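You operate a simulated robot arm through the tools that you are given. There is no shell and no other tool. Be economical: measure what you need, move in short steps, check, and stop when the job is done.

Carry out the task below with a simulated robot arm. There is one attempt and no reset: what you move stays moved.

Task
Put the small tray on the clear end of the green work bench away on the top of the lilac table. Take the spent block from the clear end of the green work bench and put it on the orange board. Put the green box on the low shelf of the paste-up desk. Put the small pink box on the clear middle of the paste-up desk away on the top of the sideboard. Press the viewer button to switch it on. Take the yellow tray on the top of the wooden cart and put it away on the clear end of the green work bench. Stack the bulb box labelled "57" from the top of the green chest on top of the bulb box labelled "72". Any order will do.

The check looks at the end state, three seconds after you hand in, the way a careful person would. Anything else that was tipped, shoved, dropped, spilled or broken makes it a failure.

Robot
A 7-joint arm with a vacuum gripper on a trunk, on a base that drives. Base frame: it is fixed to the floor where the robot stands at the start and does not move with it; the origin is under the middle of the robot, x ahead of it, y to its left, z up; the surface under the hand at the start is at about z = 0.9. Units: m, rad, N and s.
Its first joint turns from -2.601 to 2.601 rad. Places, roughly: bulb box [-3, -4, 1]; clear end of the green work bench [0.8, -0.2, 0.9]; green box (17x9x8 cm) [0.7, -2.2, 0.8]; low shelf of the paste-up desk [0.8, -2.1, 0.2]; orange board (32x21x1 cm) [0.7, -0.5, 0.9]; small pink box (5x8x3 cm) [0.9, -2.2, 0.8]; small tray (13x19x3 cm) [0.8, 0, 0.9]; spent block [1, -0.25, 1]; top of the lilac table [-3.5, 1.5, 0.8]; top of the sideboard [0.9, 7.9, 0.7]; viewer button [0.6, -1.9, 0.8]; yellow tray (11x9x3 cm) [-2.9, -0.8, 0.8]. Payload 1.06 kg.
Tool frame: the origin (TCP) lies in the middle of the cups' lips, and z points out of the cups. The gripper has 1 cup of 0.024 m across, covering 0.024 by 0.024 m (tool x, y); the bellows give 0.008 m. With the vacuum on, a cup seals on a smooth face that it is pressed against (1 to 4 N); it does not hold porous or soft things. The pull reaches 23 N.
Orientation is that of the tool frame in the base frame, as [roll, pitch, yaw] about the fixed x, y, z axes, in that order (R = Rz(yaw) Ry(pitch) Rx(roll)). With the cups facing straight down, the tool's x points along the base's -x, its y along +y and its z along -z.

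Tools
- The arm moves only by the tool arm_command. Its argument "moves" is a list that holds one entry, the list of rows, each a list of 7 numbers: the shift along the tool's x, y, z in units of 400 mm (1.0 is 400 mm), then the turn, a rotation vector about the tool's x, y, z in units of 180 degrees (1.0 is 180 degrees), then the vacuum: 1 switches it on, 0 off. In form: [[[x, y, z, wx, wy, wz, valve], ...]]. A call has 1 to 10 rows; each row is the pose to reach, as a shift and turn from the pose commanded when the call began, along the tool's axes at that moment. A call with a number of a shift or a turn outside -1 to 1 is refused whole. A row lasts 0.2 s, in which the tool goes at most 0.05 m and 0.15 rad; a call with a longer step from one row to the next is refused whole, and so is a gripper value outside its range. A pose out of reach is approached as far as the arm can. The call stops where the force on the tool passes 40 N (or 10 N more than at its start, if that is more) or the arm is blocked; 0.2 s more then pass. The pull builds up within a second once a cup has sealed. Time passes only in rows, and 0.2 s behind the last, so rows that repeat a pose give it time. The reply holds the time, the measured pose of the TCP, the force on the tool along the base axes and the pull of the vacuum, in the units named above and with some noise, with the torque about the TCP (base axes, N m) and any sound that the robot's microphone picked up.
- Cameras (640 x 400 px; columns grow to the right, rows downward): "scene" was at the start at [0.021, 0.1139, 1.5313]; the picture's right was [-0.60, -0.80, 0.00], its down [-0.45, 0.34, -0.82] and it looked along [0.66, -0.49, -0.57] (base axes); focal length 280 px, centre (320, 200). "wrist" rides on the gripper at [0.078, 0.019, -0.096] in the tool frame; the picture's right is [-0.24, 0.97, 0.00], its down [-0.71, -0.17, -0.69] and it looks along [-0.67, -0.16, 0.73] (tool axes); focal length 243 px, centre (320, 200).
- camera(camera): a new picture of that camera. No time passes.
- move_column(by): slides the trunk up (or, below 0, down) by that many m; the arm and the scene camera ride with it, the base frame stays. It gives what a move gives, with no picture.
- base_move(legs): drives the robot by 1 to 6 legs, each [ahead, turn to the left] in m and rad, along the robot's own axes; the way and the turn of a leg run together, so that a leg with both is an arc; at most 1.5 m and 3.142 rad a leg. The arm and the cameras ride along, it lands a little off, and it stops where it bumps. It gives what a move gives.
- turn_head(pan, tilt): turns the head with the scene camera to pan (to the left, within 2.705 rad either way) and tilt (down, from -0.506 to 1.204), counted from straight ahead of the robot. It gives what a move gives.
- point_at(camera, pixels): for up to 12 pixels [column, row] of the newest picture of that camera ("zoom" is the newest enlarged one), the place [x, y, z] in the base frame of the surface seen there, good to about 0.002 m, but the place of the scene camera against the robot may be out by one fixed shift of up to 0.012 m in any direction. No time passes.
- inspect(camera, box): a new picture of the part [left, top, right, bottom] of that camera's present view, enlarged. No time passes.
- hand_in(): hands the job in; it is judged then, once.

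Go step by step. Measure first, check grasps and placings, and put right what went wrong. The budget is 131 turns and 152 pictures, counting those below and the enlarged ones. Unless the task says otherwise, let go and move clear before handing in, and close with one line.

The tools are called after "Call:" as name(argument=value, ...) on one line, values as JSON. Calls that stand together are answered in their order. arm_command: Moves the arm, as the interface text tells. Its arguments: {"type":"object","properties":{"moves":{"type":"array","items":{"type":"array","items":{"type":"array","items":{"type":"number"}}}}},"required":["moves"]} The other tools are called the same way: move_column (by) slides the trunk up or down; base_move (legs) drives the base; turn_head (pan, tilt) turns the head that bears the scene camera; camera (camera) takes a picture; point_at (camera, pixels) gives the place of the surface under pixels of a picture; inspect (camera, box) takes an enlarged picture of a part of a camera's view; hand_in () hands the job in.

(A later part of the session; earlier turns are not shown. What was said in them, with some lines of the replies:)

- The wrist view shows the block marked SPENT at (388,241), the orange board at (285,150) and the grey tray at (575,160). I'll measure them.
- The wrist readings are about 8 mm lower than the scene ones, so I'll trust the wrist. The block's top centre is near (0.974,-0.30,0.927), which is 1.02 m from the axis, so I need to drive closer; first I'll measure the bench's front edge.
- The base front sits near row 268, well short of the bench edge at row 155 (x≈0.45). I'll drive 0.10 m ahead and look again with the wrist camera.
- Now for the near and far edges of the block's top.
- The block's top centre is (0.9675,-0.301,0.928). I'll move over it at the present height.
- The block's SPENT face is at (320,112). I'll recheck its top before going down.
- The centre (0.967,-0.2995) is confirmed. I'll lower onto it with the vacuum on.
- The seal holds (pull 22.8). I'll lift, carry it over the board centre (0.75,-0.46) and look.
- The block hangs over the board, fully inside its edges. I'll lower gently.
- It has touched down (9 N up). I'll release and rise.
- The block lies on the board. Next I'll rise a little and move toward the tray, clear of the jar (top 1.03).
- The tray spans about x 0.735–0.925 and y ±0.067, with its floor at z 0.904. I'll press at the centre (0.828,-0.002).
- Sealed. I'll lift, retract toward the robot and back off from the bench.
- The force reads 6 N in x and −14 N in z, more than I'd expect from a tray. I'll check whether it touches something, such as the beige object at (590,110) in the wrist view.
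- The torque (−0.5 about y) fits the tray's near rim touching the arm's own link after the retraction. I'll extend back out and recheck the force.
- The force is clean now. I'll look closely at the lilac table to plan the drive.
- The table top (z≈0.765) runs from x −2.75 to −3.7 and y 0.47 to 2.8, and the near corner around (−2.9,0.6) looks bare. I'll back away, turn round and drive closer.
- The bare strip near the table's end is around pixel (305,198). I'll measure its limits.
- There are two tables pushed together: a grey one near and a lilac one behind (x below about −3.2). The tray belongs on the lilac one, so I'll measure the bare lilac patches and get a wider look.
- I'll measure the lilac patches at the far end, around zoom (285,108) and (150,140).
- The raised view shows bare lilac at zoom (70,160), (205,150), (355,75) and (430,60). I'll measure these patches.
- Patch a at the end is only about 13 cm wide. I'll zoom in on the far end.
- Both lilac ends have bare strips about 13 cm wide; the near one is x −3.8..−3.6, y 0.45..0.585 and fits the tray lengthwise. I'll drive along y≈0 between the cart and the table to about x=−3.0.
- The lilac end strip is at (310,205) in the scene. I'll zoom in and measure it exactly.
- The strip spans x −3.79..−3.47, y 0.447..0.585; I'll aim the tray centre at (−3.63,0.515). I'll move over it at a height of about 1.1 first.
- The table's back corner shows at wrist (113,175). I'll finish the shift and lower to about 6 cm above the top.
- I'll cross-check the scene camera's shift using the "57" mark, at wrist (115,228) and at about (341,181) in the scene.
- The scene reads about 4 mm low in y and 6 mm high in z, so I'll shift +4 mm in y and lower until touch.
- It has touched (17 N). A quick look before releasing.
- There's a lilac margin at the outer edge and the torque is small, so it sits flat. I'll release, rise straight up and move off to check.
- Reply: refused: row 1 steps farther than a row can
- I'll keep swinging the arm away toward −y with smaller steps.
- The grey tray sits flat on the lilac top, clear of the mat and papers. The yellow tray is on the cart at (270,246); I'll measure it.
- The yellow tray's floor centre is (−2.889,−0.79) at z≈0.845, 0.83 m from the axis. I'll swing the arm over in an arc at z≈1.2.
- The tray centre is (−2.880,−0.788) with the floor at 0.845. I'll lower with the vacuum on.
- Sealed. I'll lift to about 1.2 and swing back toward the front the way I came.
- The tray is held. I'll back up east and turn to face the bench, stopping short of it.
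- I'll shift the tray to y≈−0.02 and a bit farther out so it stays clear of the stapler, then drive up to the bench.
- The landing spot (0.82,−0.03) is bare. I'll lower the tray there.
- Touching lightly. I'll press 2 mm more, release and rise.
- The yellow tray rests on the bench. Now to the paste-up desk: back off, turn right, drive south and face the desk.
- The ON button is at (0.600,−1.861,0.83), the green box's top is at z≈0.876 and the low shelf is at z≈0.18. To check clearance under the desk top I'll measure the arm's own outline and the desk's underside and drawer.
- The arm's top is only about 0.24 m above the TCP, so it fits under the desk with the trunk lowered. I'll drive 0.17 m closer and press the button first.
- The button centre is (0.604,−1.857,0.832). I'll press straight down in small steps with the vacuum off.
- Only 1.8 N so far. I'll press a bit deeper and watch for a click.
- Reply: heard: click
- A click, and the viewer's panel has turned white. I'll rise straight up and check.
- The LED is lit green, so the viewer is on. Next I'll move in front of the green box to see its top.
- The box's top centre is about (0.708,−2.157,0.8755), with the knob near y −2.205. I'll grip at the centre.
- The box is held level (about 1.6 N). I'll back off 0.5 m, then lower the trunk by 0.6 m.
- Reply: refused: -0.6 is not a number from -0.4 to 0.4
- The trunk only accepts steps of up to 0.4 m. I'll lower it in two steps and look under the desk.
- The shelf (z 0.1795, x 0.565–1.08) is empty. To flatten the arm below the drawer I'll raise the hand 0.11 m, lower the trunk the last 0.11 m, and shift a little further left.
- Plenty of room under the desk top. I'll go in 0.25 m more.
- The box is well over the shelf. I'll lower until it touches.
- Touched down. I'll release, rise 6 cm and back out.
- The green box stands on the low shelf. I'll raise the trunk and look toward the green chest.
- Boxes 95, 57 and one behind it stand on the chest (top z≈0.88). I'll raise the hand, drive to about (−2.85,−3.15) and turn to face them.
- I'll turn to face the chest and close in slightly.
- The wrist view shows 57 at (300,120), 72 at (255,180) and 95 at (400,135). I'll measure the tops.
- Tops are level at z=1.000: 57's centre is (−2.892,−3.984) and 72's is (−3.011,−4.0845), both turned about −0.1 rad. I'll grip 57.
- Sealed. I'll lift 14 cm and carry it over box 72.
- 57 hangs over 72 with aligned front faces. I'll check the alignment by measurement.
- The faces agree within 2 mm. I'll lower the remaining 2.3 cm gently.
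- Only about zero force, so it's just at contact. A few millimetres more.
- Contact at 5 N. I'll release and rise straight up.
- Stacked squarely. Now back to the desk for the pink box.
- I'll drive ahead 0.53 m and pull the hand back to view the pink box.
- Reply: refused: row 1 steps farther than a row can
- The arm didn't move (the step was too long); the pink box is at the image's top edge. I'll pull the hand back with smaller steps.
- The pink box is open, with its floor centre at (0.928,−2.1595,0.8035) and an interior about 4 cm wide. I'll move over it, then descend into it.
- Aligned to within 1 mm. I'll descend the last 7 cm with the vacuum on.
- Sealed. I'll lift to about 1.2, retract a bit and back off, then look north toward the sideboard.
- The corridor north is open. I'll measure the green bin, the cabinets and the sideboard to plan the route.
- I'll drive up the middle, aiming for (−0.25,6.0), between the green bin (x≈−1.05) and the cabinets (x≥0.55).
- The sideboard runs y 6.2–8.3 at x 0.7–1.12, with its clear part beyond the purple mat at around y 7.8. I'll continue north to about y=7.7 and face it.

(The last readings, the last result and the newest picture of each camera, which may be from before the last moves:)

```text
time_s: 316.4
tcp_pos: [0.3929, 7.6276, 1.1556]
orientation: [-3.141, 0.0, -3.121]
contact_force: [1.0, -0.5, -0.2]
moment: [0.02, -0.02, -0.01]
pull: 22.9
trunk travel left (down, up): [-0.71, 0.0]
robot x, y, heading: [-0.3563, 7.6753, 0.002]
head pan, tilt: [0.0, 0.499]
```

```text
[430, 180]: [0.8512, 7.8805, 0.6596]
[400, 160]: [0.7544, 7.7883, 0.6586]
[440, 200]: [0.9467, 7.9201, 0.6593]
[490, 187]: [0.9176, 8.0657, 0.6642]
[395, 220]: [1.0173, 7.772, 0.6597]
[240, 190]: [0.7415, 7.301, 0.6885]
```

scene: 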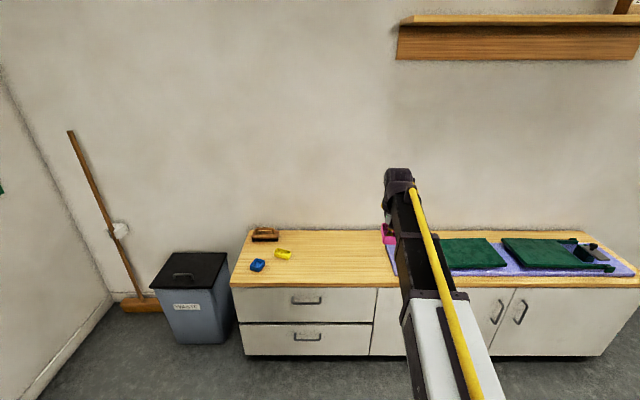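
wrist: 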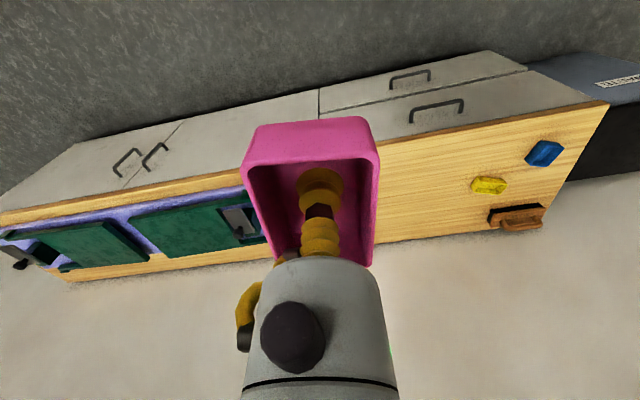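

Clear spot: (0.88,7.77) at z 0.6595. I'll drive 0.37 m closer, move over it and lower the trunk 0.3 m.

Call:
base_move(legs=[[0.37, 0]])

Call:
arm_command(moves=[[[-0.05, 0.09, 0, 0, 0, 0, 1], [-0.1, 0.18, 0, 0, 0, 0, 1], [-0.16, 0.26, 0, 0, 0, 0, 1], [-0.22, 0.33, 0, 0, 0, 0, 1], [-0.28, 0.36, 0, 0, 0, 0, 1]]])

Call:
move_column(by=-0.3)

Call:
camera(camera="wrist")

```text
time_s: 318.8
tcp_pos: [0.7646, 7.6285, 1.154]
orientation: [-3.142, 0.001, -3.122]
contact_force: [-1.4, 0.2, 0.4]
moment: [0.01, 0.03, 0.01]
pull: 22.6
trunk travel left (down, up): [-0.71, 0.0]
robot x, y, heading: [0.0117, 7.6675, -0.0]
head pan, tilt: [0.0, 0.499]
```

```text
time_s: 319.9
tcp_pos: [0.8734, 7.7753, 1.1542]
orientation: [-3.141, 0.0, -3.121]
contact_force: [0.0, -0.1, 0.2]
moment: [-0.01, -0.02, 0.04]
pull: 22.9
trunk travel left (down, up): [-0.71, 0.0]
robot x, y, heading: [0.0092, 7.671, 0.007]
head pan, tilt: [0.0, 0.499]
```

```text
time_s: 322.9
tcp_pos: [0.873, 7.775, 0.8544]
orientation: [3.141, 0.0, -3.122]
contact_force: [0.6, -0.4, -0.2]
moment: [0.04, 0.01, 0.04]
pull: 22.3
trunk travel left (down, up): [-0.41, 0.3]
robot x, y, heading: [0.0094, 7.6802, 0.001]
head pan, tilt: [0.0, 0.499]
```

```text
60 pictures are left
```

wrist: 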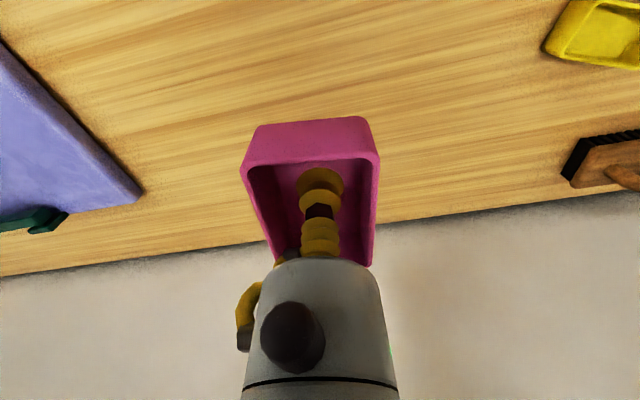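

The spot is bare. I'll lower 19 cm, ending in small steps.

Call:
arm_command(moves=[[[0, 0, 0.11, 0, 0, 0, 1], [0, 0, 0.22, 0, 0, 0, 1], [0, 0, 0.33, 0, 0, 0, 1], [0, 0, 0.42, 0, 0, 0, 1], [0, 0, 0.46, 0, 0, 0, 1], [0, 0, 0.472, 0, 0, 0, 1], [0, 0, 0.478, 0, 0, 0, 1], [0, 0, 0.482, 0, 0, 0, 1]]])

```text
time_s: 324.8
tcp_pos: [0.8728, 7.774, 0.6633]
orientation: [-3.141, 0.001, -3.122]
contact_force: [0.4, -0.5, 3.7]
moment: [-0.02, 0.02, -0.02]
pull: 22.8
trunk travel left (down, up): [-0.41, 0.3]
robot x, y, heading: [0.0175, 7.6721, 0.003]
head pan, tilt: [0.0, 0.499]
```

Contact at 3.7 N. I'll release and rise.

Call:
arm_command(moves=[[[0, 0, 0.003, 0, 0, 0, 0], [0, 0, 0.003, 0, 0, 0, 0], [0, 0, 0.003, 0, 0, 0, 0], [0, 0, -0.03, 0, 0, 0, 0], [0, 0, -0.1, 0, 0, 0, 0], [0, 0, -0.2, 0, 0, 0, 0], [0, 0, -0.32, 0, 0, 0, 0], [0, 0, -0.44, 0, 0, 0, 0], [0, 0, -0.56, 0, 0, 0, 0]]])

Call:
camera(camera="wrist")

```text
time_s: 326.8
tcp_pos: [0.8713, 7.7734, 0.8858]
orientation: [3.141, -0.001, -3.12]
contact_force: [-0.2, 0.1, -0.2]
moment: [0.01, 0.02, 0.0]
pull: 0.0
trunk travel left (down, up): [-0.41, 0.3]
robot x, y, heading: [0.0119, 7.6721, 0.002]
head pan, tilt: [0.0, 0.499]
```

```text
59 pictures are left
```

wrist: 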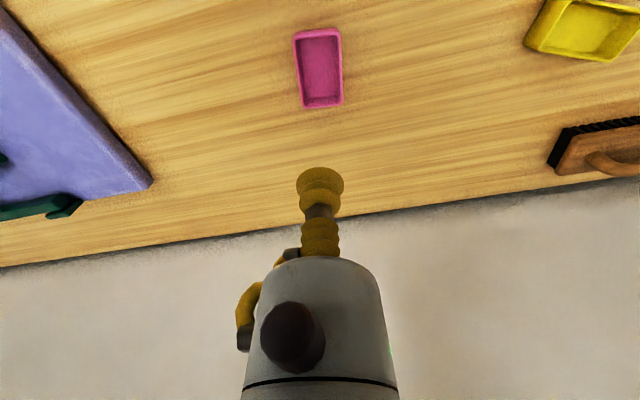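

The pink box sits flat on the sideboard. Each of the seven jobs was checked as it was done, so I'll back clear and hand in.

Call:
base_move(legs=[[-0.4, 0]])

Call:
hand_in()

```text
time_s: 329.2
tcp_pos: [0.471, 7.7724, 0.8853]
orientation: [-3.142, -0.001, -3.123]
contact_force: [-0.6, -0.1, 0.2]
moment: [-0.01, 0.0, -0.02]
pull: 0.0
trunk travel left (down, up): [-0.41, 0.3]
robot x, y, heading: [-0.3903, 7.6683, -0.003]
head pan, tilt: [0.0, 0.499]
```

```text
The job is handed in.
```

All seven jobs are done and handed in: both trays, the spent block, the green box, the pink box and bulb box 57 (on top of 72) are in place, and the viewer is on.
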